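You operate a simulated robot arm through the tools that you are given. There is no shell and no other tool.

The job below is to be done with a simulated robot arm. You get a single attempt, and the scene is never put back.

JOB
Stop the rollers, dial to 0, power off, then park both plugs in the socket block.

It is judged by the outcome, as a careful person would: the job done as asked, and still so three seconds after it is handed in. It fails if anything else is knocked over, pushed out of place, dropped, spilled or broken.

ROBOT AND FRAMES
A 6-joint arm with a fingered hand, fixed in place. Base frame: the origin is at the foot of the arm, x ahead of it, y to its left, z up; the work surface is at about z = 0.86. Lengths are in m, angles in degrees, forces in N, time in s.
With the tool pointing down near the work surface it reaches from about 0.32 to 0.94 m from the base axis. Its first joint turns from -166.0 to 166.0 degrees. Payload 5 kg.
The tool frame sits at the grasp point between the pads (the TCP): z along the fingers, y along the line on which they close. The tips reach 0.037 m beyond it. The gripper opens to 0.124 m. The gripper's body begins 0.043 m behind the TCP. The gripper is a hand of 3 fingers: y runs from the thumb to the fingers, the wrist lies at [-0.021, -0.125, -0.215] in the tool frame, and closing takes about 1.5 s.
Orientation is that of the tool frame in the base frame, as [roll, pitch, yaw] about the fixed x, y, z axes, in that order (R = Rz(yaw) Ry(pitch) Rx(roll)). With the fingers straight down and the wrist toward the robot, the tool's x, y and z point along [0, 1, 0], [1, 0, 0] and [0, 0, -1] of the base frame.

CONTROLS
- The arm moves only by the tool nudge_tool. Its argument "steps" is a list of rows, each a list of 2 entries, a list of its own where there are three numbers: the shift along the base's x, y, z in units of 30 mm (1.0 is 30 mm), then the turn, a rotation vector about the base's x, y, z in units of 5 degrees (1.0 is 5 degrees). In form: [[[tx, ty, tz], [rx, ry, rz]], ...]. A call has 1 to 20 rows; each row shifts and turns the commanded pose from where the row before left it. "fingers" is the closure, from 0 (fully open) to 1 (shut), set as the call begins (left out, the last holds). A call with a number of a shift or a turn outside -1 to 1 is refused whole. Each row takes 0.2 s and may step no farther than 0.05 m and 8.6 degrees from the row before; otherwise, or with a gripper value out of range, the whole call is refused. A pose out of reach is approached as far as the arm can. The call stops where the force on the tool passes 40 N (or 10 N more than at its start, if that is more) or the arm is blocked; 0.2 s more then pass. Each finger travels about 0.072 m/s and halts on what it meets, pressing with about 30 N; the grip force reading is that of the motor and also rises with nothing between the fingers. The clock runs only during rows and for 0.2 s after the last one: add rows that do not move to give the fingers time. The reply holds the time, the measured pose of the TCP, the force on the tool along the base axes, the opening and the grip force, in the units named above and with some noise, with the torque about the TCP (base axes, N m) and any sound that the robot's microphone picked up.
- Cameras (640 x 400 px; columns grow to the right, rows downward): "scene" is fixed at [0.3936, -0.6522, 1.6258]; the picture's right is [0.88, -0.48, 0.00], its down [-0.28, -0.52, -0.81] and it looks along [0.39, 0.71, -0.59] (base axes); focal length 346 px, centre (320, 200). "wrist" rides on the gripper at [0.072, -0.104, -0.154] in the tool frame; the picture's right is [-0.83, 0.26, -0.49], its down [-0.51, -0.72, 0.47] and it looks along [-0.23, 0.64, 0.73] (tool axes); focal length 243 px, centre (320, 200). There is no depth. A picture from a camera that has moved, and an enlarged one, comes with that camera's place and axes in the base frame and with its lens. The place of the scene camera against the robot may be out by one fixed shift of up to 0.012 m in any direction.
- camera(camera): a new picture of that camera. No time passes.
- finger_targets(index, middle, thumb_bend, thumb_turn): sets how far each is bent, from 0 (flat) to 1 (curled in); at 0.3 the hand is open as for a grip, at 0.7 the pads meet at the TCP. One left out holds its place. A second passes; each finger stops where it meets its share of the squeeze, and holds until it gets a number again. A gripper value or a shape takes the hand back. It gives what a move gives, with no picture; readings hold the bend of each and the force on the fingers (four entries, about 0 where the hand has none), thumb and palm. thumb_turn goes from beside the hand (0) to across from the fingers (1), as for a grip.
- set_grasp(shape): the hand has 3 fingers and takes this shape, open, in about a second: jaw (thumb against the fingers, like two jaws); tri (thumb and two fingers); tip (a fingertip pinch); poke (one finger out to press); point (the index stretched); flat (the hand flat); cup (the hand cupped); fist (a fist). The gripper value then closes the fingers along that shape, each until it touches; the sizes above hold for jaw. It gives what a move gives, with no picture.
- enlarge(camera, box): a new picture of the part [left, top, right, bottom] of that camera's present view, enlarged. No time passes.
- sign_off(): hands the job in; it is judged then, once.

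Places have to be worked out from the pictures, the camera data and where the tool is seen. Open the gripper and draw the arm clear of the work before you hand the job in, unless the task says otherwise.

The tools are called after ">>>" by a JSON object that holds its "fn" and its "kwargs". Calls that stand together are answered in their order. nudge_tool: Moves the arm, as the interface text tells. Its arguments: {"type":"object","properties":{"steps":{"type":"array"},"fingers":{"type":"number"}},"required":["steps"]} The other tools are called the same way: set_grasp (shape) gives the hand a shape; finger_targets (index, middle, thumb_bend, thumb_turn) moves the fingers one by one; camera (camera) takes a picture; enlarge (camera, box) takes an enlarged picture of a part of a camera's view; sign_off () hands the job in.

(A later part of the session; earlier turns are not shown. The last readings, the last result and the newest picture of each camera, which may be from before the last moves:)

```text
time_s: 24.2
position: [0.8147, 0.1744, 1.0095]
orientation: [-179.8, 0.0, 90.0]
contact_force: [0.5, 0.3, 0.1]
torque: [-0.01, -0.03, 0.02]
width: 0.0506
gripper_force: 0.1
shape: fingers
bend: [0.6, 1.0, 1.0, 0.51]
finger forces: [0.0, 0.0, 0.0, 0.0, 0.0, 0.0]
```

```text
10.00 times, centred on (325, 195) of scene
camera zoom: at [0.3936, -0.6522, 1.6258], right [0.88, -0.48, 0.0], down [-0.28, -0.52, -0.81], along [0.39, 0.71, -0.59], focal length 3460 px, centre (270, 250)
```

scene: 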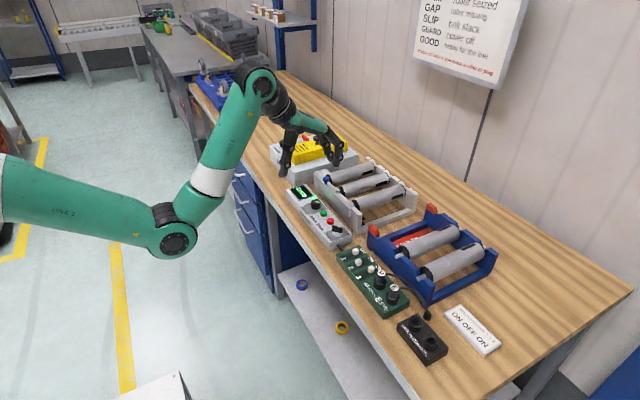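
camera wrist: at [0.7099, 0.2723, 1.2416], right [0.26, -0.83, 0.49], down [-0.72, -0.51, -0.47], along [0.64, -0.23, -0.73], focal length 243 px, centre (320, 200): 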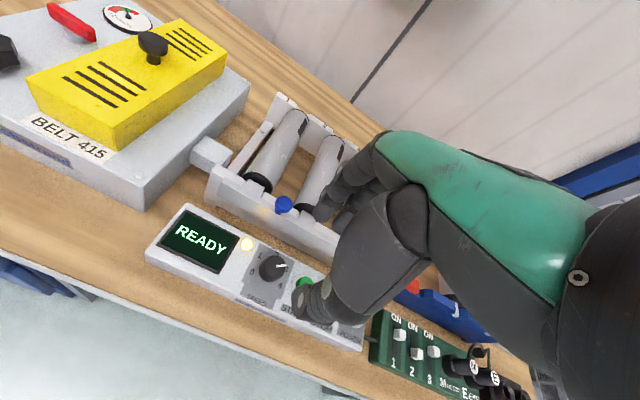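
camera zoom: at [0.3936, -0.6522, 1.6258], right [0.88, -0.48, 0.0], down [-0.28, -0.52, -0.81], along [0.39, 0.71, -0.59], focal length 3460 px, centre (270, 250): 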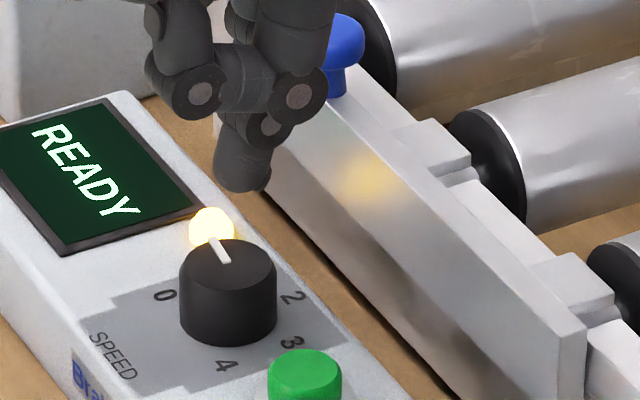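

The pointer is at about 87°, between 1 (≈58°) and 0 (≈118°), so about +31° remains. The last 180° arc gave 147° of turn, so I'll do another stroke from the +y side, covering a little over 30°.

>>> {"fn": "nudge_tool", "kwargs": {"steps": [[[0, 0.37, 0], [0, 0, 0]], [[0, 0.363, 0], [0, 0, 0]], [[0, 0, -0.6], [0, 0, 0]], [[0, 0, -0.6], [0, 0, 0]], [[0, 0, -0.2], [0, 0, 0]], [[0, 0, -0.08], [0, 0, 0]], [[0, 0, -0.06], [0, 0, 0]], [[0, 0, 0], [0, 0, 0]]]}}

>>> {"fn": "nudge_tool", "kwargs": {"steps": [[[-0.095, -0.0125, 0], [0, 0, 0]], [[-0.0884, -0.0366, 0], [0, 0, 0]], [[0, 0, 0], [0, 0, 0]]]}}

>>> {"fn": "enlarge", "kwargs": {"camera": "wrist", "box": [200, 160, 360, 280]}}

>>> {"fn": "enlarge", "kwargs": {"camera": "scene", "box": [295, 175, 355, 215]}}

```text
time_s: 26.0
position: [0.8175, 0.1945, 0.9658]
orientation: [179.7, -0.1, 90.1]
contact_force: [1.9, 0.6, 15.6]
torque: [0.2, -0.46, 0.0]
width: 0.0507
gripper_force: 7.5
shape: fingers
bend: [0.61, 1.0, 1.0, 0.51]
finger forces: [15.4, 0.0, 0.0, 0.0, 0.0, 0.0]
```

```text
time_s: 26.8
position: [0.8107, 0.1938, 0.9653]
orientation: [179.8, 0.0, 90.0]
contact_force: [1.5, -0.4, 25.7]
torque: [0.36, -0.83, 0.01]
width: 0.0507
gripper_force: 13.5
shape: fingers
bend: [0.61, 1.0, 1.0, 0.51]
finger forces: [26.0, 0.0, 0.0, 0.1, 0.0, 0.0]
```

```text
3.33 times, centred on (280, 220) of wrist
camera zoom: at [0.7049, 0.2651, 1.1171], right [0.26, -0.83, 0.49], down [-0.72, -0.51, -0.47], along [0.64, -0.23, -0.73], focal length 809 px, centre (453, 133)
```

zoom: 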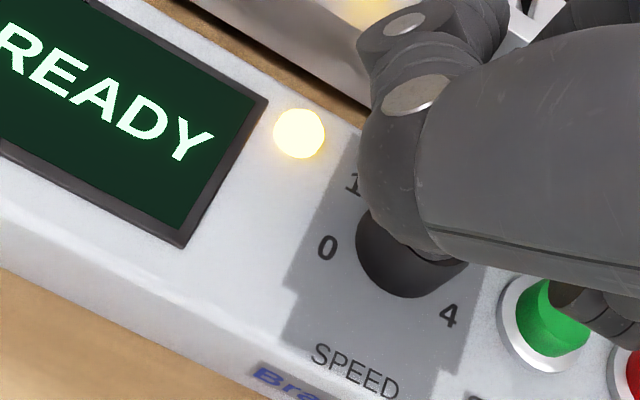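

```text
10.00 times, centred on (325, 195) of scene
camera zoom: at [0.3936, -0.6522, 1.6258], right [0.88, -0.48, 0.0], down [-0.28, -0.52, -0.81], along [0.39, 0.71, -0.59], focal length 3460 px, centre (270, 250)
```

zoom: 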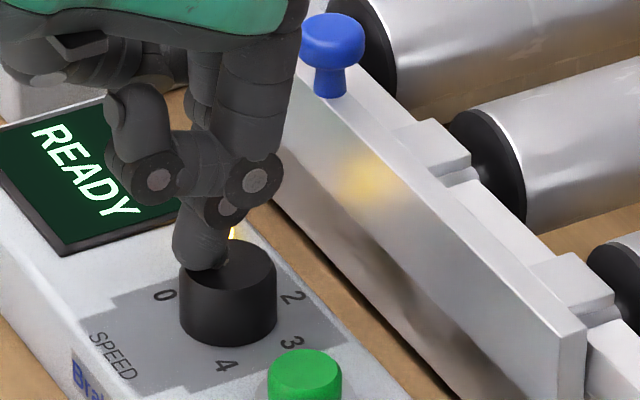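

The finger covers the pointer, so I'll lift straight up to read it.

>>> {"fn": "nudge_tool", "kwargs": {"steps": [[[0, 0, 0.3], [0, 0, 0]], [[0, 0, 0.6], [0, 0, 0]], [[0, 0, 0.6], [0, 0, 0]], [[0, 0, 0], [0, 0, 0]]]}}

>>> {"fn": "enlarge", "kwargs": {"camera": "wrist", "box": [200, 160, 360, 280]}}

>>> {"fn": "enlarge", "kwargs": {"camera": "scene", "box": [295, 175, 355, 215]}}

```text
time_s: 27.8
position: [0.8094, 0.1932, 1.0066]
orientation: [-179.9, 0.0, 90.0]
contact_force: [0.5, -0.8, 0.2]
torque: [0.0, 0.01, -0.05]
width: 0.0507
gripper_force: 0.0
shape: fingers
bend: [0.6, 1.0, 1.0, 0.51]
finger forces: [0.0, 0.1, 0.1, 0.0, 0.1, 0.1]
```

```text
3.33 times, centred on (280, 220) of wrist
camera zoom: at [0.7052, 0.2654, 1.1595], right [0.26, -0.83, 0.49], down [-0.72, -0.51, -0.47], along [0.64, -0.23, -0.73], focal length 809 px, centre (453, 133)
```

zoom: 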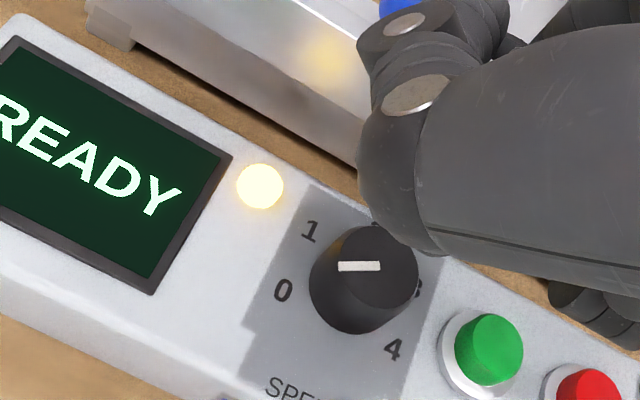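

```text
10.00 times, centred on (325, 195) of scene
camera zoom: at [0.3936, -0.6522, 1.6258], right [0.88, -0.48, 0.0], down [-0.28, -0.52, -0.81], along [0.39, 0.71, -0.59], focal length 3460 px, centre (270, 250)
```

zoom: 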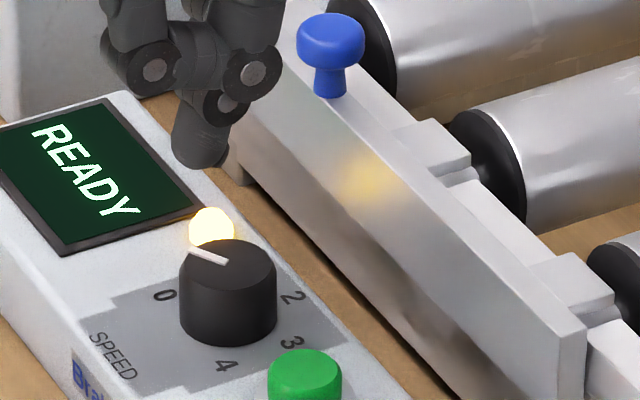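

The pointer is now at about 122°, on the 0 mark (≈120°). Next is the power switch: I'll raise the hand slightly, move over to it and take a close look.

>>> {"fn": "nudge_tool", "kwargs": {"steps": [[[0, 0, 0.9], [0, 0, 0]], [[0.05, -0.9, 0.2], [0, 0, 0]], [[0.05, -0.9, 0], [0, 0, 0]], [[0.05, -0.9, 0], [0, 0, 0]], [[0.05, -0.9, 0], [0, 0, 0]], [[0.05, -0.9, 0], [0, 0, 0]], [[0.05, -0.9, 0], [0, 0, 0]], [[0.05, -0.9, 0], [0, 0, 0]], [[0, -0.3, 0], [0, 0, 0]], [[0, 0, 0], [0, 0, 0]]]}}

>>> {"fn": "enlarge", "kwargs": {"camera": "scene", "box": [310, 195, 390, 245]}}

>>> {"fn": "enlarge", "kwargs": {"camera": "wrist", "box": [160, 160, 360, 310]}}

```text
time_s: 30.0
position: [0.8202, -0.006, 1.0411]
orientation: [-180.0, 0.1, 90.0]
contact_force: [-0.3, -0.5, -0.8]
torque: [0.02, -0.01, 0.0]
width: 0.0504
gripper_force: 0.1
shape: fingers
bend: [0.6, 1.0, 1.0, 0.51]
finger forces: [0.0, 0.0, 0.0, 0.1, 0.1, 0.0]
```

```text
8.00 times, centred on (350, 220) of scene
camera zoom: at [0.3936, -0.6522, 1.6258], right [0.88, -0.48, 0.0], down [-0.28, -0.52, -0.81], along [0.39, 0.71, -0.59], focal length 2768 px, centre (80, 40)
```

zoom: 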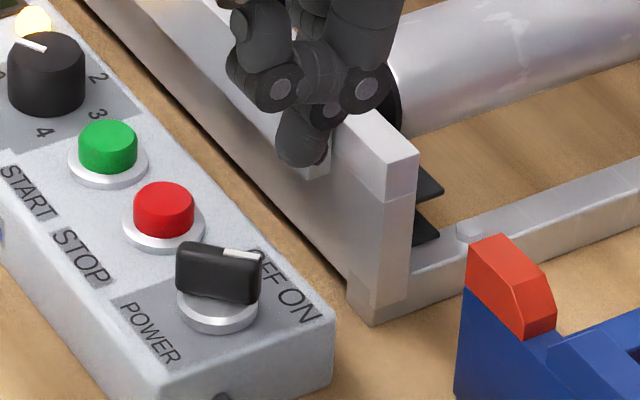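

```text
2.67 times, centred on (260, 235) of wrist
camera zoom: at [0.7152, 0.0665, 1.1927], right [0.26, -0.83, 0.49], down [-0.72, -0.51, -0.47], along [0.64, -0.23, -0.73], focal length 647 px, centre (480, 107)
```

zoom: 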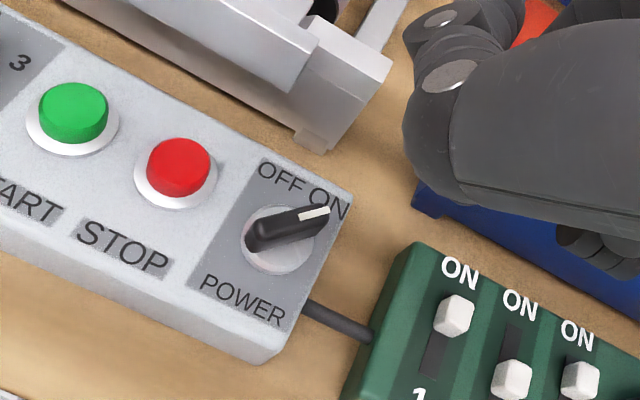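

The power lever is centred at about (0.842, 0.044), pointing to -41° (ON), and OFF lies on the other side. I'll lower the finger on the -y side of the lever's tip, with its bottom at z≈0.900, and check before sweeping toward +y.

>>> {"fn": "nudge_tool", "kwargs": {"steps": [[[0.13, 0, -0.6], [0, 0, 0]], [[0, 0, -0.6], [0, 0, 0]], [[0, 0, -0.6], [0, 0, 0]], [[0, 0, -0.6], [0, 0, 0]], [[0, 0, -0.6], [0, 0, 0]], [[0, 0, 0], [0, 0, 0]]]}}

>>> {"fn": "enlarge", "kwargs": {"camera": "scene", "box": [310, 195, 390, 245]}}

>>> {"fn": "enlarge", "kwargs": {"camera": "wrist", "box": [160, 160, 360, 310]}}

```text
time_s: 31.4
position: [0.825, -0.0066, 0.9507]
orientation: [180.0, 0.0, 90.0]
contact_force: [-1.2, -0.5, -0.3]
torque: [0.02, -0.03, -0.02]
width: 0.0503
gripper_force: 0.0
shape: fingers
bend: [0.6, 1.0, 1.0, 0.51]
finger forces: [0.1, 0.0, 0.0, 0.0, 0.1, 0.1]
```

```text
8.00 times, centred on (350, 220) of scene
camera zoom: at [0.3936, -0.6522, 1.6258], right [0.88, -0.48, 0.0], down [-0.28, -0.52, -0.81], along [0.39, 0.71, -0.59], focal length 2768 px, centre (80, 40)
```

zoom: 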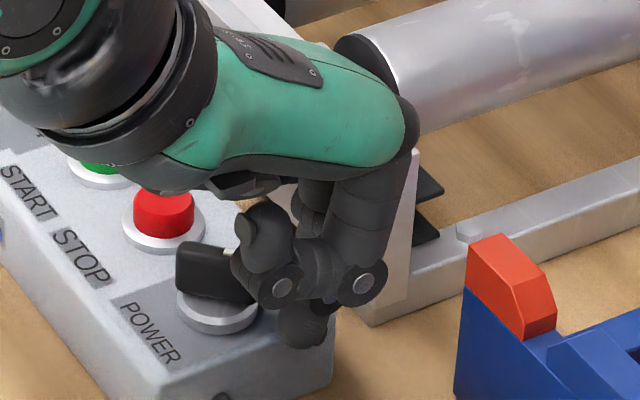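

```text
2.67 times, centred on (260, 235) of wrist
camera zoom: at [0.7199, 0.0657, 1.1029], right [0.26, -0.83, 0.49], down [-0.72, -0.51, -0.47], along [0.64, -0.23, -0.73], focal length 647 px, centre (480, 107)
```

zoom: 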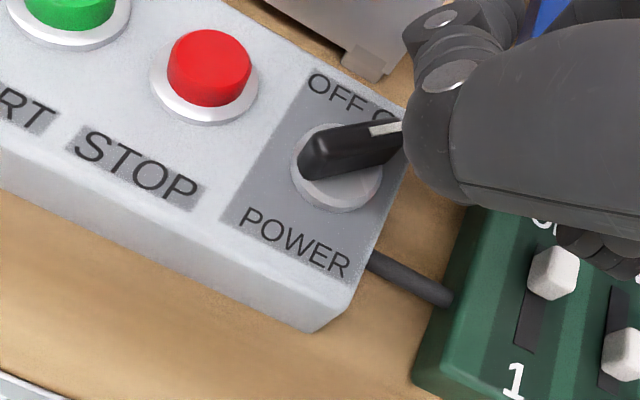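

The finger is in place beside the lever with no contact. I'll sweep +y in 3 mm steps.

>>> {"fn": "nudge_tool", "kwargs": {"steps": [[[0, 0.1, 0], [0, 0, 0]], [[0, 0.1, 0], [0, 0, 0]], [[0, 0.1, 0], [0, 0, 0]], [[0, 0.1, 0], [0, 0, 0]], [[0, 0.1, 0], [0, 0, 0]], [[0, 0.1, 0], [0, 0, 0]], [[0, 0, 0], [0, 0, 0]]]}}

>>> {"fn": "enlarge", "kwargs": {"camera": "scene", "box": [310, 195, 390, 245]}}

>>> {"fn": "enlarge", "kwargs": {"camera": "wrist", "box": [160, 160, 360, 310]}}

```text
time_s: 33.0
position: [0.8248, 0.0127, 0.9512]
orientation: [180.0, -0.1, 90.0]
contact_force: [0.6, -2.0, 0.2]
torque: [-0.03, 0.0, -0.06]
width: 0.0506
gripper_force: 0.9
shape: fingers
bend: [0.6, 1.0, 1.0, 0.51]
finger forces: [2.2, 0.1, 0.0, 0.0, 0.0, 0.0]
```

```text
8.00 times, centred on (350, 220) of scene
camera zoom: at [0.3936, -0.6522, 1.6258], right [0.88, -0.48, 0.0], down [-0.28, -0.52, -0.81], along [0.39, 0.71, -0.59], focal length 2768 px, centre (80, 40)
```

zoom: 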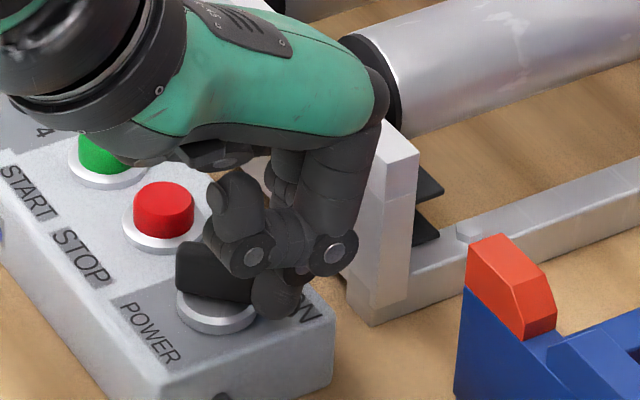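

```text
2.67 times, centred on (260, 235) of wrist
camera zoom: at [0.7195, 0.0847, 1.1032], right [0.26, -0.83, 0.49], down [-0.72, -0.51, -0.47], along [0.64, -0.23, -0.73], focal length 647 px, centre (480, 107)
```

zoom: 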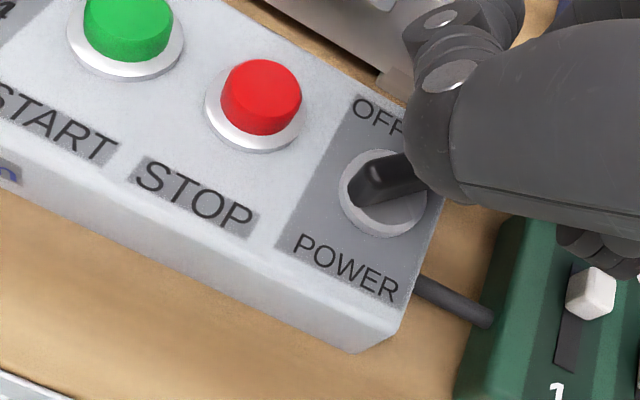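

Contact has just started (2 N). I'll continue the sweep.

>>> {"fn": "nudge_tool", "kwargs": {"steps": [[[0, 0.1, 0], [0, 0, 0]], [[0, 0.1, 0], [0, 0, 0]], [[0, 0.1, 0], [0, 0, 0]], [[0, 0.1, 0], [0, 0, 0]], [[0, 0, 0], [0, 0, 0]]]}}

>>> {"fn": "enlarge", "kwargs": {"camera": "scene", "box": [310, 195, 390, 245]}}

>>> {"fn": "enlarge", "kwargs": {"camera": "wrist", "box": [160, 160, 360, 310]}}

```text
time_s: 34.2
position: [0.8247, 0.0272, 0.9512]
orientation: [179.9, 0.0, 90.0]
contact_force: [1.2, -0.3, -0.7]
torque: [-0.01, -0.02, -0.05]
width: 0.0501
gripper_force: 0.1
shape: fingers
bend: [0.59, 1.0, 1.0, 0.51]
finger forces: [1.2, 0.0, 0.0, 0.1, 0.1, 0.1]
```

```text
8.00 times, centred on (350, 220) of scene
camera zoom: at [0.3936, -0.6522, 1.6258], right [0.88, -0.48, 0.0], down [-0.28, -0.52, -0.81], along [0.39, 0.71, -0.59], focal length 2768 px, centre (80, 40)
```

zoom: 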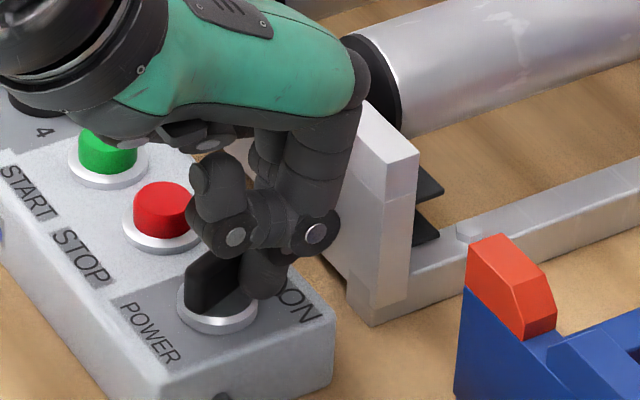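

```text
2.67 times, centred on (260, 235) of wrist
camera zoom: at [0.7198, 0.0974, 1.1032], right [0.26, -0.83, 0.49], down [-0.72, -0.51, -0.47], along [0.64, -0.23, -0.73], focal length 647 px, centre (480, 107)
```

zoom: 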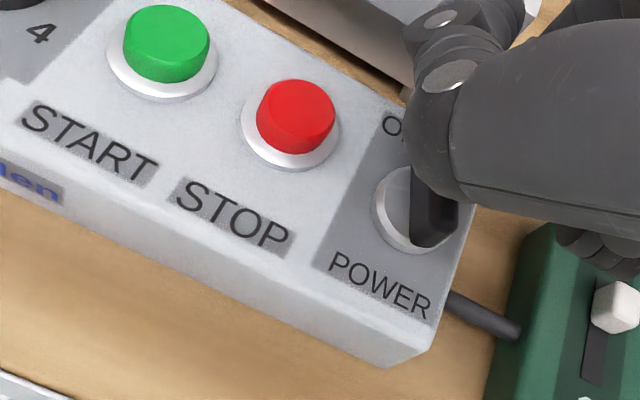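

The lever has swung over. I'll lift away to read its position and the display.

>>> {"fn": "nudge_tool", "kwargs": {"steps": [[[0, -0.1, 0], [0, 0, 0]], [[0, -0.5, 0.6], [0, 0, 0]], [[0, -0.6, 0.8], [0, 0, 0]], [[0, -0.6, 0.8], [0, 0, 0]], [[0, 0, 0], [0, 0, 0]]]}}

>>> {"fn": "enlarge", "kwargs": {"camera": "scene", "box": [280, 175, 376, 235]}}

>>> {"fn": "enlarge", "kwargs": {"camera": "wrist", "box": [140, 140, 340, 290]}}

```text
time_s: 35.4
position: [0.8266, -0.0286, 1.017]
orientation: [-179.9, 0.0, 90.0]
contact_force: [0.0, 0.4, -0.6]
torque: [-0.01, 0.01, 0.01]
width: 0.0503
gripper_force: 0.0
shape: fingers
bend: [0.6, 1.0, 1.0, 0.51]
finger forces: [0.0, 0.1, 0.0, 0.0, 0.1, 0.0]
```

```text
6.67 times, centred on (328, 205) of scene
camera zoom: at [0.3936, -0.6522, 1.6258], right [0.88, -0.48, 0.0], down [-0.28, -0.52, -0.81], along [0.39, 0.71, -0.59], focal length 2307 px, centre (267, 167)
```

zoom: 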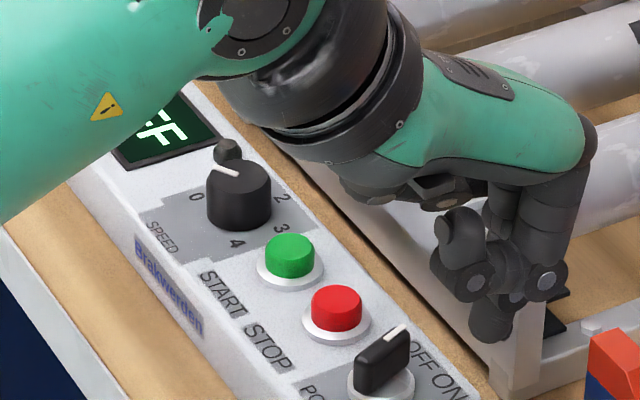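

```text
2.67 times, centred on (240, 215) of wrist
camera zoom: at [0.7213, 0.0421, 1.1686], right [0.26, -0.83, 0.49], down [-0.72, -0.51, -0.47], along [0.64, -0.23, -0.73], focal length 647 px, centre (533, 160)
```

zoom: 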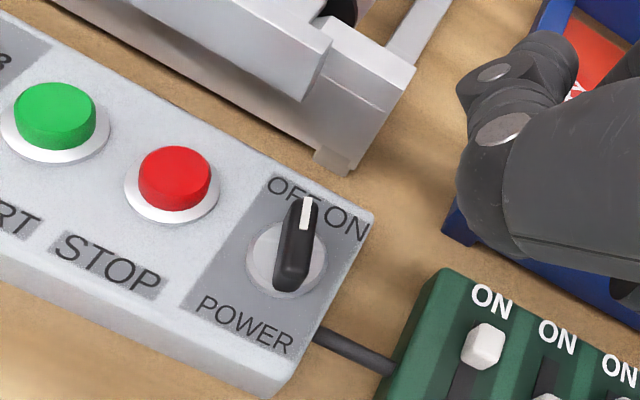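

The lamp is out and the display reads OFF, but the lever is only at about +15° and may not be at its end position. I'll go back along the same path and push it a few millimetres further toward OFF while watching the force.

>>> {"fn": "nudge_tool", "kwargs": {"steps": [[[0, 0.6, -0.8], [0, 0, 0]], [[0, 0.6, -0.8], [0, 0, 0]], [[0, 0.5, -0.6], [0, 0, 0]], [[0, 0.1, 0], [0, 0, 0]], [[0, 0.1, 0], [0, 0, 0]], [[0, 0.1, 0], [0, 0, 0]], [[0, 0, 0], [0, 0, 0]]]}}

>>> {"fn": "enlarge", "kwargs": {"camera": "scene", "box": [310, 195, 390, 245]}}

>>> {"fn": "enlarge", "kwargs": {"camera": "wrist", "box": [160, 160, 360, 310]}}

```text
time_s: 37.0
position: [0.8255, 0.0323, 0.9503]
orientation: [180.0, 0.0, 90.0]
contact_force: [1.4, -5.1, 0.5]
torque: [-0.14, 0.0, -0.11]
width: 0.0507
gripper_force: 2.4
shape: fingers
bend: [0.59, 1.0, 1.0, 0.51]
finger forces: [4.8, 0.1, 0.0, 0.0, 0.0, 0.0]
```

```text
8.00 times, centred on (350, 220) of scene
camera zoom: at [0.3936, -0.6522, 1.6258], right [0.88, -0.48, 0.0], down [-0.28, -0.52, -0.81], along [0.39, 0.71, -0.59], focal length 2768 px, centre (80, 40)
```

zoom: 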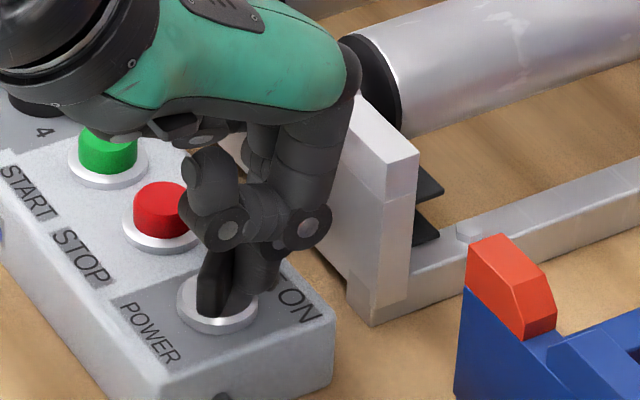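

```text
2.67 times, centred on (260, 235) of wrist
camera zoom: at [0.7196, 0.1028, 1.1022], right [0.26, -0.83, 0.49], down [-0.72, -0.51, -0.47], along [0.64, -0.23, -0.73], focal length 647 px, centre (480, 107)
```

zoom: 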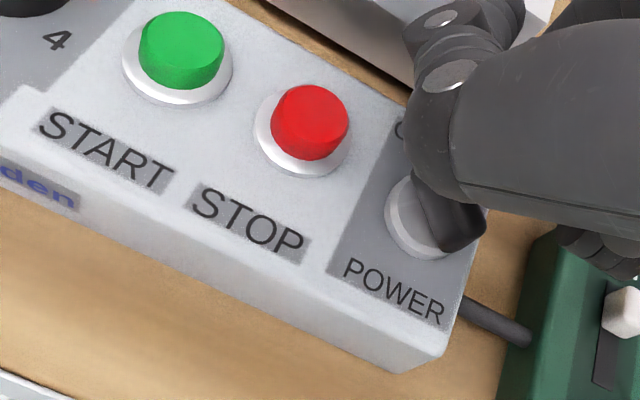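

It has rotated further and the force is now 5 N, so it may be near the stop. I'll back off and read it.

>>> {"fn": "nudge_tool", "kwargs": {"steps": [[[0, -0.1, 0], [0, 0, 0]], [[0, -0.5, 0.6], [0, 0, 0]], [[0, -0.6, 0.8], [0, 0, 0]], [[0, -0.6, 0.8], [0, 0, 0]], [[0, 0, 0], [0, 0, 0]]]}}

>>> {"fn": "enlarge", "kwargs": {"camera": "wrist", "box": [140, 140, 340, 290]}}

>>> {"fn": "enlarge", "kwargs": {"camera": "scene", "box": [280, 175, 376, 235]}}

```text
time_s: 38.2
position: [0.826, -0.0224, 1.0188]
orientation: [-180.0, -0.1, 90.0]
contact_force: [0.2, 0.6, 0.4]
torque: [-0.03, -0.01, 0.05]
width: 0.0504
gripper_force: 0.0
shape: fingers
bend: [0.6, 1.0, 1.0, 0.51]
finger forces: [0.0, 0.1, 0.0, 0.0, 0.1, 0.1]
```

```text
2.67 times, centred on (240, 215) of wrist
camera zoom: at [0.7195, 0.0485, 1.1698], right [0.26, -0.83, 0.49], down [-0.72, -0.51, -0.47], along [0.64, -0.23, -0.73], focal length 647 px, centre (533, 160)
```

zoom: 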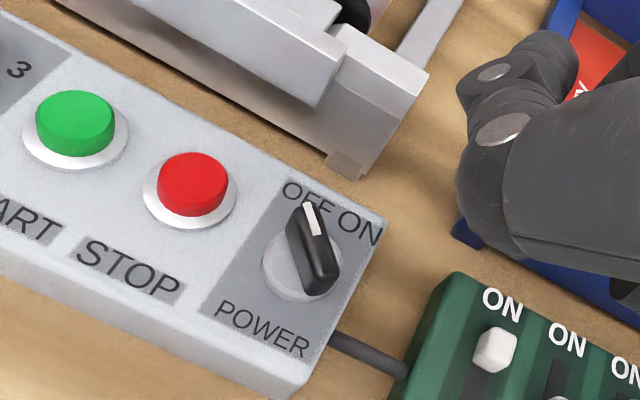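

```text
6.67 times, centred on (328, 205) of scene
camera zoom: at [0.3936, -0.6522, 1.6258], right [0.88, -0.48, 0.0], down [-0.28, -0.52, -0.81], along [0.39, 0.71, -0.59], focal length 2307 px, centre (267, 167)
```

zoom: 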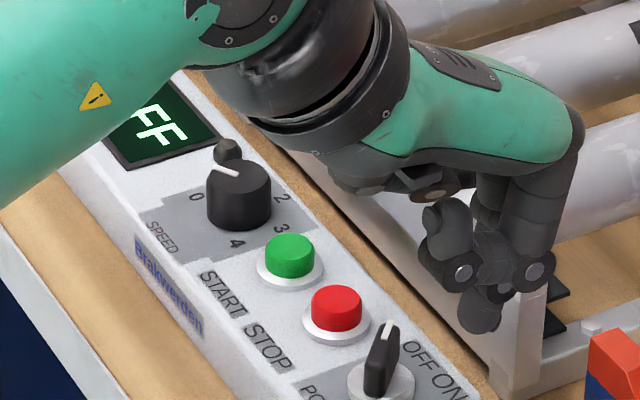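

The lever is at +41°, the mirror of the ON position, so it is fully OFF. With the power off, I'll rise, move toward the plugs and look at them closely.

>>> {"fn": "nudge_tool", "kwargs": {"steps": [[[0, 0, 0.9], [0, 0, 0]], [[-0.3, -0.5, 0.9], [0, 0, 0]], [[-0.3, -0.7, 0.9], [0, 0, 0]], [[-0.3, -0.9, 0.9], [0, 0, 0]], [[-0.3, -0.9, 0.3], [0, 0, 0]], [[-0.3, -0.9, 0], [0, 0, 0]], [[0, -0.9, 0], [0, 0, 0]], [[0, 0, 0], [0, 0, 0]]]}}

>>> {"fn": "set_grasp", "kwargs": {"shape": "jaw"}}

>>> {"fn": "camera", "kwargs": {"camera": "wrist"}}

>>> {"fn": "enlarge", "kwargs": {"camera": "scene", "box": [370, 250, 466, 310]}}

>>> {"fn": "enlarge", "kwargs": {"camera": "scene", "box": [380, 295, 460, 345]}}

```text
time_s: 40.0
position: [0.779, -0.168, 1.135]
orientation: [-180.0, 0.0, 90.0]
contact_force: [-0.4, 0.1, 0.4]
torque: [-0.02, 0.03, 0.02]
width: 0.0507
gripper_force: 0.1
shape: fingers
bend: [0.6, 1.0, 1.0, 0.51]
finger forces: [0.0, 0.1, 0.0, 0.0, 0.0, 0.1]
```

```text
time_s: 40.9
position: [0.7787, -0.1672, 1.1354]
orientation: [180.0, 0.0, 90.0]
contact_force: [-0.5, 0.7, -0.5]
torque: [-0.03, 0.03, 0.0]
width: 0.1238
gripper_force: 0.0
shape: jaw
bend: [0.3, 0.3, 0.3, 0.98]
finger forces: [0.0, 0.1, 0.0, 0.0, 0.1, 0.0]
```

```text
taken
camera wrist: at [0.674, -0.096, 1.2866], right [0.26, -0.83, 0.49], down [-0.72, -0.51, -0.47], along [0.64, -0.23, -0.73], focal length 243 px, centre (320, 200)
```

wrist: 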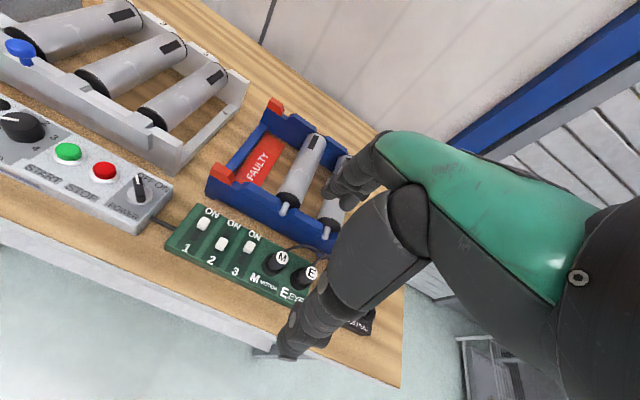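

```text
6.67 times, centred on (418, 280) of scene
camera zoom: at [0.3936, -0.6522, 1.6258], right [0.88, -0.48, 0.0], down [-0.28, -0.52, -0.81], along [0.39, 0.71, -0.59], focal length 2307 px, centre (-333, -333)
```

zoom: 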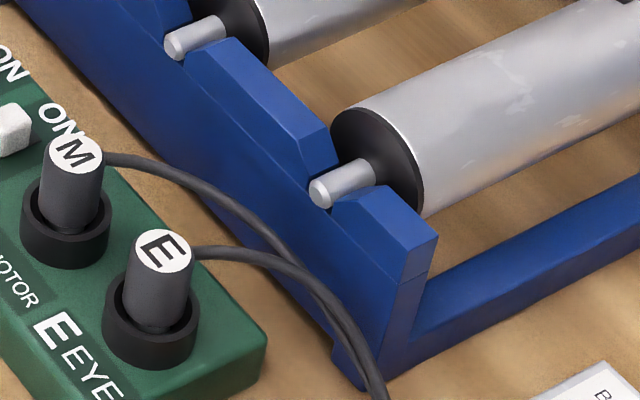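

```text
8.00 times, centred on (420, 320) of scene
camera zoom: at [0.3936, -0.6522, 1.6258], right [0.88, -0.48, 0.0], down [-0.28, -0.52, -0.81], along [0.39, 0.71, -0.59], focal length 2768 px, centre (-480, -760)
```

zoom: 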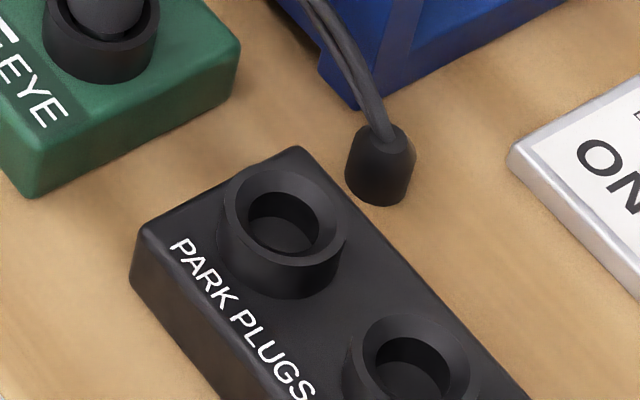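

I see both plugs standing about 37 mm above their collars, with their cables leaving toward +x to a gland behind the park block. I'll zoom in tightly on the collars and park sockets to get an accurate displacement, and on the shaft ends near the plugs.

>>> {"fn": "enlarge", "kwargs": {"camera": "scene", "box": [364, 262, 412, 292]}}

>>> {"fn": "enlarge", "kwargs": {"camera": "scene", "box": [396, 312, 444, 342]}}

>>> {"fn": "enlarge", "kwargs": {"camera": "wrist", "box": [200, 180, 360, 300]}}

```text
13.33 times, centred on (388, 277) of scene
camera zoom: at [0.3936, -0.6522, 1.6258], right [0.88, -0.48, 0.0], down [-0.28, -0.52, -0.81], along [0.39, 0.71, -0.59], focal length 4614 px, centre (-587, -827)
```

zoom: 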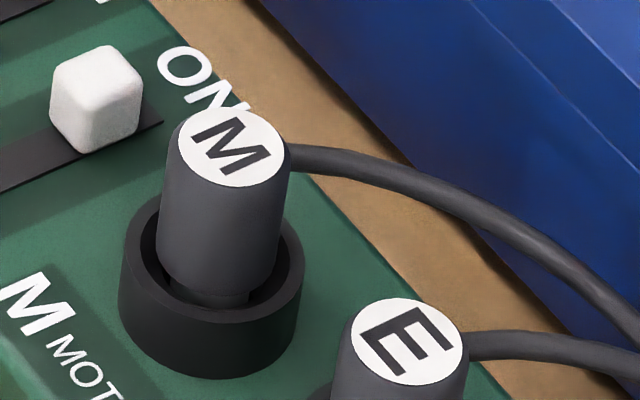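

```text
13.33 times, centred on (420, 327) of scene
camera zoom: at [0.3936, -0.6522, 1.6258], right [0.88, -0.48, 0.0], down [-0.28, -0.52, -0.81], along [0.39, 0.71, -0.59], focal length 4614 px, centre (-1013, -1493)
```

zoom: 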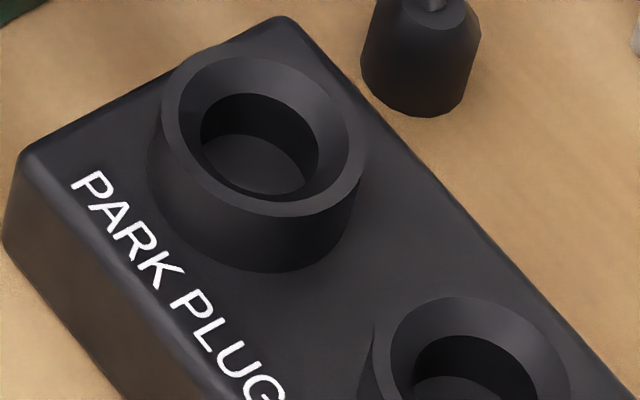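

```text
3.33 times, centred on (280, 240) of wrist
camera zoom: at [0.674, -0.096, 1.2866], right [0.26, -0.83, 0.49], down [-0.72, -0.51, -0.47], along [0.64, -0.23, -0.73], focal length 809 px, centre (453, 67)
```

zoom: 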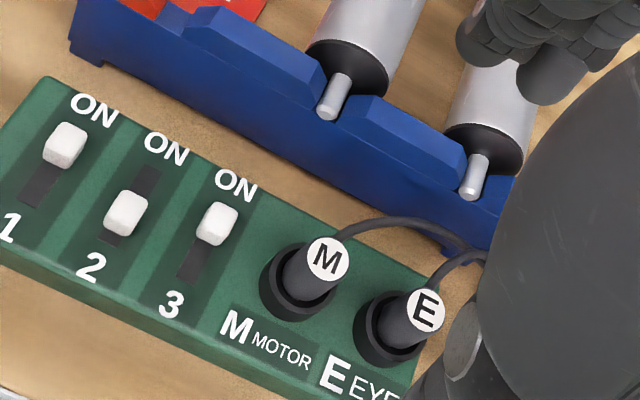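

M is at about (0.8385, -0.181) and E at (0.838, -0.237), both with tops at z≈0.932. The park sockets are S1 ≈ (0.838, -0.324) and S2 ≈ (0.8385, -0.379), at the same rim height as the board collars. The shaft ends of the blue stand are near (0.913, -0.151) and (0.912, -0.241). I'll take M first with the hand yawed -35°, so its cable passes between the two fingers and the shaft is avoided.

>>> {"fn": "nudge_tool", "kwargs": {"fingers": 0.62, "steps": [[[0.285, -0.068, -0.5], [0, 0, -1]], [[0.285, -0.068, -0.5], [0, 0, -1]], [[0.285, -0.068, -0.5], [0, 0, -1]], [[0.285, -0.068, -0.5], [0, 0, -1]], [[0.285, -0.068, -0.5], [0, 0, -1]], [[0.285, -0.068, -0.5], [0, 0, -1]], [[0.285, -0.068, -0.5], [0, 0, -1]], [[0, 0, 0], [0, 0, 0]], [[0, 0, 0], [0, 0, 0]]]}}

>>> {"fn": "enlarge", "kwargs": {"camera": "scene", "box": [350, 210, 446, 300]}}

>>> {"fn": "enlarge", "kwargs": {"camera": "wrist", "box": [200, 160, 400, 310]}}

```text
time_s: 42.9
position: [0.8384, -0.1779, 1.0284]
orientation: [180.0, 0.1, 55.0]
contact_force: [-0.5, 0.0, 1.2]
torque: [0.01, 0.0, 0.02]
width: 0.0478
gripper_force: 0.0
shape: jaw
bend: [0.74, 0.5, 0.72, 1.0]
finger forces: [0.0, 0.1, 0.0, 0.0, 0.0, 0.1]
```

```text
4.44 times, centred on (398, 255) of scene
camera zoom: at [0.3936, -0.6522, 1.6258], right [0.88, -0.48, 0.0], down [-0.28, -0.52, -0.81], along [0.39, 0.71, -0.59], focal length 1538 px, centre (-27, -44)
```

zoom: 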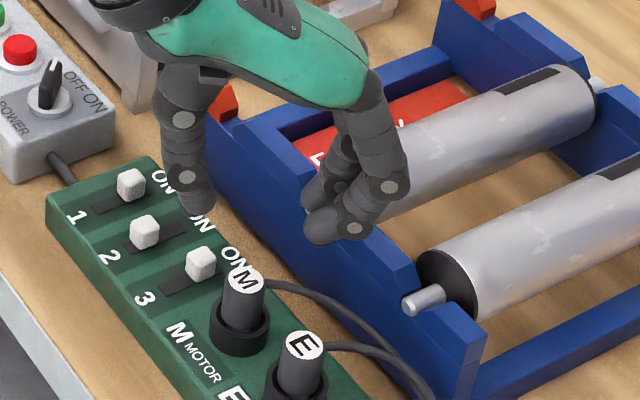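

```text
2.67 times, centred on (300, 235) of wrist
camera zoom: at [0.7945, -0.0618, 1.1808], right [-0.26, -0.83, 0.49], down [-0.88, 0.0, -0.47], along [0.39, -0.56, -0.73], focal length 647 px, centre (373, 107)
```

zoom: 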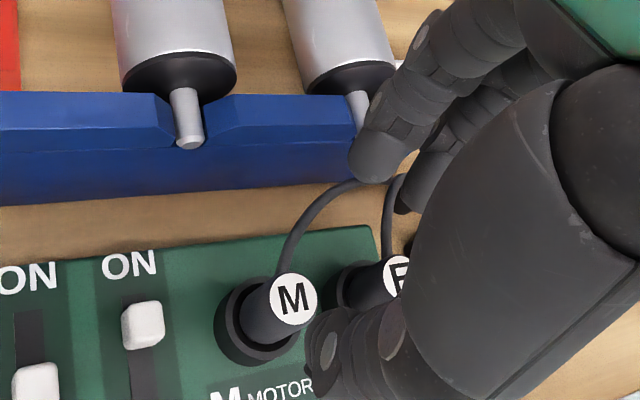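

The cable does leave at about -38°, lining up with the gap between the two fingers. I'll correct y by -4 mm, come down to just above the plug top and check.

>>> {"fn": "nudge_tool", "kwargs": {"steps": [[[0, -0.13, -0.5], [0, 0, 0]], [[0, 0, -0.5], [0, 0, 0]], [[0, 0, -0.4], [0, 0, 0]], [[0, 0, 0], [0, 0, 0]]]}}

>>> {"fn": "enlarge", "kwargs": {"camera": "scene", "box": [360, 235, 424, 285]}}

>>> {"fn": "enlarge", "kwargs": {"camera": "wrist", "box": [220, 170, 380, 290]}}

```text
time_s: 43.9
position: [0.8392, -0.1836, 0.986]
orientation: [180.0, 0.0, 54.9]
contact_force: [0.0, 0.4, 0.1]
torque: [-0.02, 0.03, -0.02]
width: 0.0474
gripper_force: 0.1
shape: jaw
bend: [0.74, 0.5, 0.72, 1.0]
finger forces: [0.1, 0.1, 0.0, 0.1, 0.0, 0.1]
```

```text
8.00 times, centred on (392, 260) of scene
camera zoom: at [0.3936, -0.6522, 1.6258], right [0.88, -0.48, 0.0], down [-0.28, -0.52, -0.81], along [0.39, 0.71, -0.59], focal length 2768 px, centre (-256, -280)
```

zoom: 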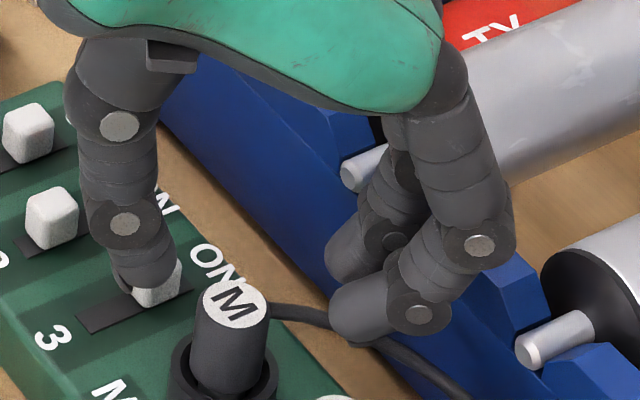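

```text
3.33 times, centred on (300, 230) of wrist
camera zoom: at [0.7945, -0.0658, 1.1382], right [-0.26, -0.83, 0.49], down [-0.88, 0.0, -0.47], along [0.39, -0.56, -0.73], focal length 809 px, centre (387, 100)
```

zoom: 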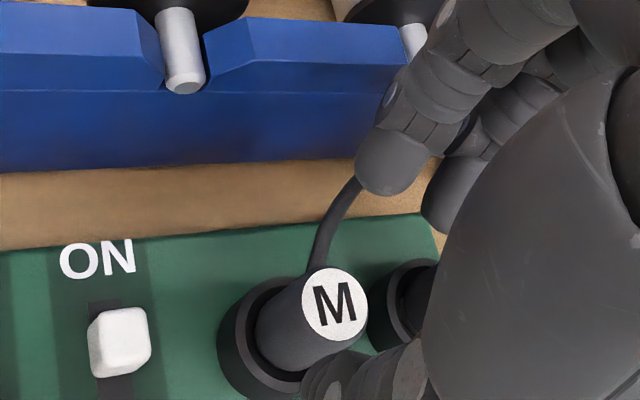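

The scene and wrist views put the plug about 2 mm toward -x of the TCP. I'll correct that and lower so that the pads straddle the upper part of the plug (TCP z≈0.952).

>>> {"fn": "nudge_tool", "kwargs": {"steps": [[[-0.07, 0.0, -0.3], [0, 0, 0]], [[0, 0, -0.3], [0, 0, 0]], [[0, 0, -0.3], [0, 0, 0]], [[0, 0, -0.23], [0, 0, 0]], [[0, 0, 0], [0, 0, 0]]]}}

>>> {"fn": "enlarge", "kwargs": {"camera": "scene", "box": [360, 245, 424, 295]}}

>>> {"fn": "enlarge", "kwargs": {"camera": "wrist", "box": [220, 170, 380, 290]}}

```text
time_s: 45.1
position: [0.8365, -0.1852, 0.9543]
orientation: [-179.9, 0.0, 55.0]
contact_force: [0.5, -0.5, -0.9]
torque: [0.01, -0.02, 0.02]
width: 0.0474
gripper_force: 0.0
shape: jaw
bend: [0.74, 0.5, 0.72, 1.0]
finger forces: [0.0, 0.1, 0.0, 0.1, 0.0, 0.0]
```

```text
8.00 times, centred on (392, 270) of scene
camera zoom: at [0.3936, -0.6522, 1.6258], right [0.88, -0.48, 0.0], down [-0.28, -0.52, -0.81], along [0.39, 0.71, -0.59], focal length 2768 px, centre (-256, -360)
```

zoom: 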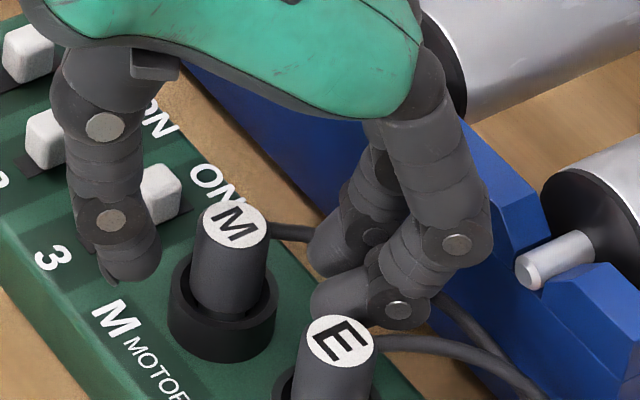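

```text
3.33 times, centred on (300, 230) of wrist
camera zoom: at [0.7921, -0.0661, 1.1045], right [-0.26, -0.83, 0.49], down [-0.88, 0.0, -0.47], along [0.39, -0.56, -0.73], focal length 809 px, centre (387, 100)
```

zoom: 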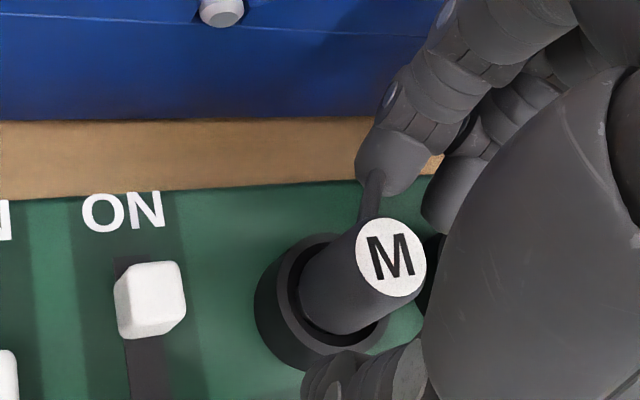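

The cable actually leaves the plug at roughly -8° before curving, so it sits by the index finger rather than in the gap. I'll yaw the hand +25° in place, which moves the index away from the cable, to centre the gap on it.

>>> {"fn": "nudge_tool", "kwargs": {"steps": [[[0, 0, 0], [0, 0, 1]], [[0, 0, 0], [0, 0, 1]], [[0, 0, 0], [0, 0, 1]], [[0, 0, 0], [0, 0, 1]], [[0, 0, 0], [0, 0, 1]], [[0, 0, 0], [0, 0, 0]]]}}

>>> {"fn": "enlarge", "kwargs": {"camera": "scene", "box": [360, 245, 424, 295]}}

>>> {"fn": "enlarge", "kwargs": {"camera": "wrist", "box": [220, 170, 380, 290]}}

```text
time_s: 46.5
position: [0.8384, -0.1848, 0.9531]
orientation: [180.0, -0.1, 79.9]
contact_force: [0.7, -0.1, -0.5]
torque: [-0.03, -0.01, 0.0]
width: 0.0477
gripper_force: 0.0
shape: jaw
bend: [0.74, 0.5, 0.72, 1.0]
finger forces: [0.1, 0.0, 0.0, 0.1, 0.0, 0.1]
```

```text
8.00 times, centred on (392, 270) of scene
camera zoom: at [0.3936, -0.6522, 1.6258], right [0.88, -0.48, 0.0], down [-0.28, -0.52, -0.81], along [0.39, 0.71, -0.59], focal length 2768 px, centre (-256, -360)
```

zoom: 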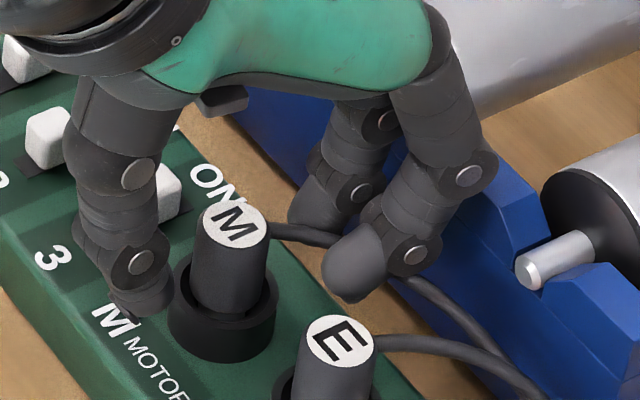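

```text
3.33 times, centred on (300, 230) of wrist
camera zoom: at [0.7464, -0.0965, 1.105], right [0.11, -0.86, 0.49], down [-0.8, -0.37, -0.47], along [0.59, -0.34, -0.73], focal length 809 px, centre (387, 100)
```

zoom: 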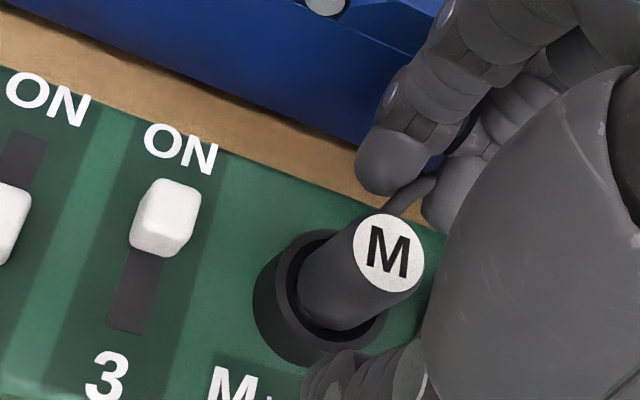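

The cable now passes between the index and middle fingers. I'll close the grip.

>>> {"fn": "nudge_tool", "kwargs": {"fingers": 1.0, "steps": [[[0, 0, 0], [0, 0, 0]], [[0, 0, 0], [0, 0, 0]], [[0, 0, 0], [0, 0, 0]], [[0, 0, 0], [0, 0, 0]], [[0, 0, 0], [0, 0, 0]], [[0, 0, 0], [0, 0, 0]]]}}

>>> {"fn": "enlarge", "kwargs": {"camera": "scene", "box": [360, 245, 424, 295]}}

>>> {"fn": "enlarge", "kwargs": {"camera": "wrist", "box": [220, 170, 380, 290]}}

```text
time_s: 47.9
position: [0.8384, -0.1838, 0.9538]
orientation: [-180.0, 0.1, 79.9]
contact_force: [0.0, -1.7, 0.9]
torque: [-0.01, -0.02, 0.02]
width: 0.0085
gripper_force: 29.6
shape: jaw
bend: [0.72, 0.7, 0.74, 1.0]
finger forces: [22.0, 0.0, 0.2, 0.0, 25.0, 0.0]
```

```text
8.00 times, centred on (392, 270) of scene
camera zoom: at [0.3936, -0.6522, 1.6258], right [0.88, -0.48, 0.0], down [-0.28, -0.52, -0.81], along [0.39, 0.71, -0.59], focal length 2768 px, centre (-256, -360)
```

zoom: 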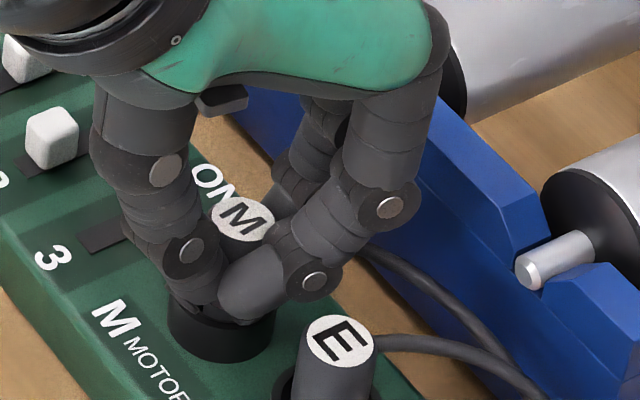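

```text
3.33 times, centred on (300, 230) of wrist
camera zoom: at [0.7465, -0.0963, 1.1051], right [0.11, -0.86, 0.49], down [-0.8, -0.37, -0.47], along [0.59, -0.34, -0.73], focal length 809 px, centre (387, 100)
```

zoom: 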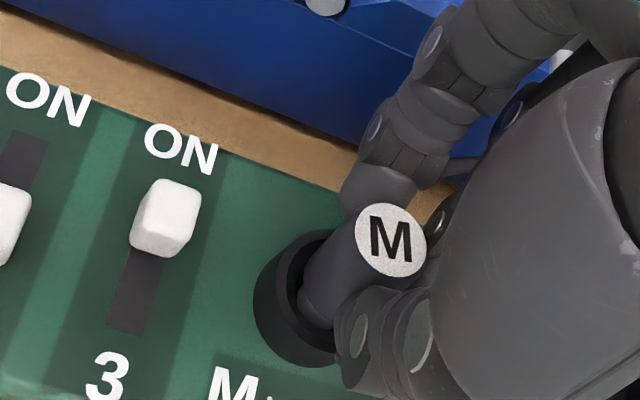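

Only the index and thumb took load and the middle finger slipped past, so the hand is about 6 mm too far to -y of the plug. I'll reopen, shift +y 6 mm and grip again.

>>> {"fn": "nudge_tool", "kwargs": {"fingers": 0.62, "steps": [[[0, 0, 0], [0, 0, 0]], [[0, 0, 0], [0, 0, 0]], [[0, 0, 0], [0, 0, 0]], [[0.03, 0.1, 0], [0, 0, 0]], [[0, 0.1, 0], [0, 0, 0]], [[0, 0, 0], [0, 0, 0]]]}}

>>> {"fn": "enlarge", "kwargs": {"camera": "scene", "box": [360, 245, 424, 295]}}

>>> {"fn": "enlarge", "kwargs": {"camera": "wrist", "box": [220, 170, 380, 290]}}

```text
time_s: 49.3
position: [0.838, -0.1781, 0.9535]
orientation: [-180.0, 0.0, 80.1]
contact_force: [0.3, -0.3, -0.3]
torque: [-0.02, 0.03, 0.0]
width: 0.0465
gripper_force: 0.1
shape: jaw
bend: [0.74, 0.5, 0.73, 1.0]
finger forces: [0.0, 0.0, 0.1, 0.1, 0.1, 0.0]
```

```text
8.00 times, centred on (392, 270) of scene
camera zoom: at [0.3936, -0.6522, 1.6258], right [0.88, -0.48, 0.0], down [-0.28, -0.52, -0.81], along [0.39, 0.71, -0.59], focal length 2768 px, centre (-256, -360)
```

zoom: 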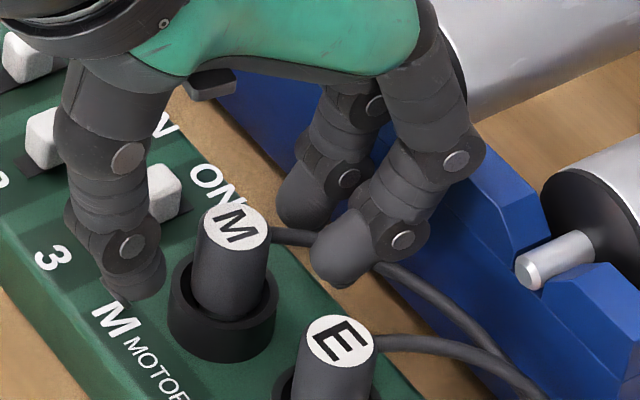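

```text
3.33 times, centred on (300, 230) of wrist
camera zoom: at [0.7473, -0.0894, 1.1051], right [0.11, -0.86, 0.49], down [-0.8, -0.37, -0.47], along [0.59, -0.34, -0.73], focal length 809 px, centre (387, 100)
```

zoom: 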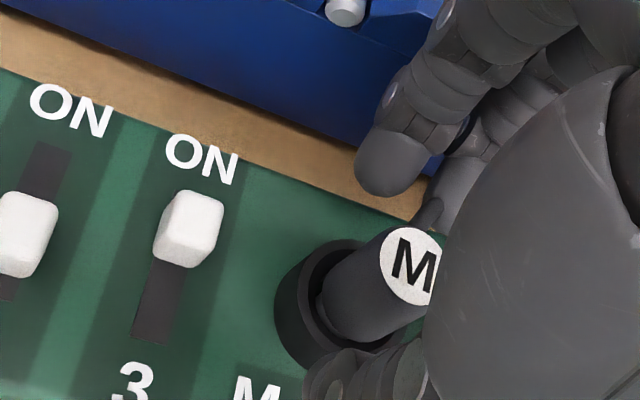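

Now the thumb-to-fingers line passes through the plug axis and the cable is still between the fingers. I'll close again.

>>> {"fn": "nudge_tool", "kwargs": {"fingers": 1.0, "steps": [[[0, 0, 0], [0, 0, 0]], [[0, 0, 0], [0, 0, 0]], [[0, 0, 0], [0, 0, 0]], [[0, 0, 0], [0, 0, 0]], [[0, 0, 0], [0, 0, 0]], [[0, 0, 0], [0, 0, 0]]]}}

>>> {"fn": "enlarge", "kwargs": {"camera": "scene", "box": [360, 245, 424, 295]}}

>>> {"fn": "enlarge", "kwargs": {"camera": "wrist", "box": [220, 170, 380, 290]}}

```text
time_s: 50.7
position: [0.8379, -0.1782, 0.9526]
orientation: [-180.0, 0.1, 80.0]
contact_force: [-0.6, 0.0, -0.6]
torque: [0.03, 0.0, -0.03]
width: 0.0142
gripper_force: 30.3
shape: jaw
bend: [0.72, 0.64, 0.74, 1.0]
finger forces: [15.5, 9.2, 0.0, 0.1, 26.0, 0.0]
```

```text
8.00 times, centred on (392, 270) of scene
camera zoom: at [0.3936, -0.6522, 1.6258], right [0.88, -0.48, 0.0], down [-0.28, -0.52, -0.81], along [0.39, 0.71, -0.59], focal length 2768 px, centre (-256, -360)
```

zoom: 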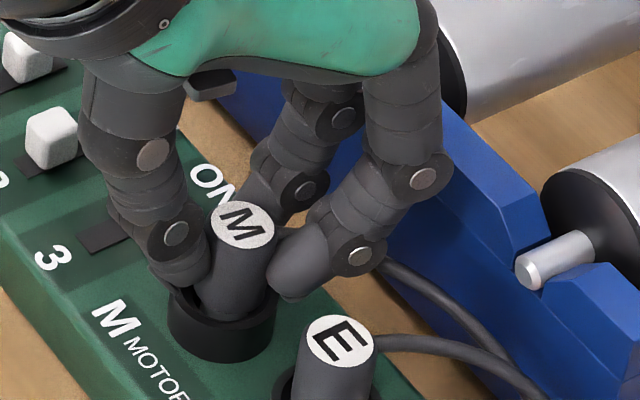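

```text
3.33 times, centred on (300, 230) of wrist
camera zoom: at [0.7473, -0.0896, 1.1051], right [0.11, -0.86, 0.49], down [-0.8, -0.37, -0.47], along [0.59, -0.34, -0.73], focal length 809 px, centre (387, 100)
```

zoom: 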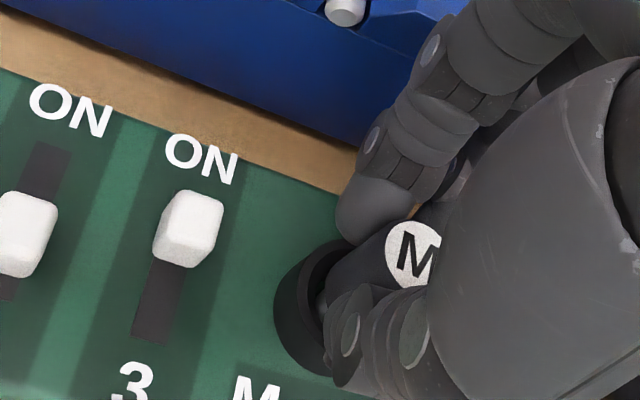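

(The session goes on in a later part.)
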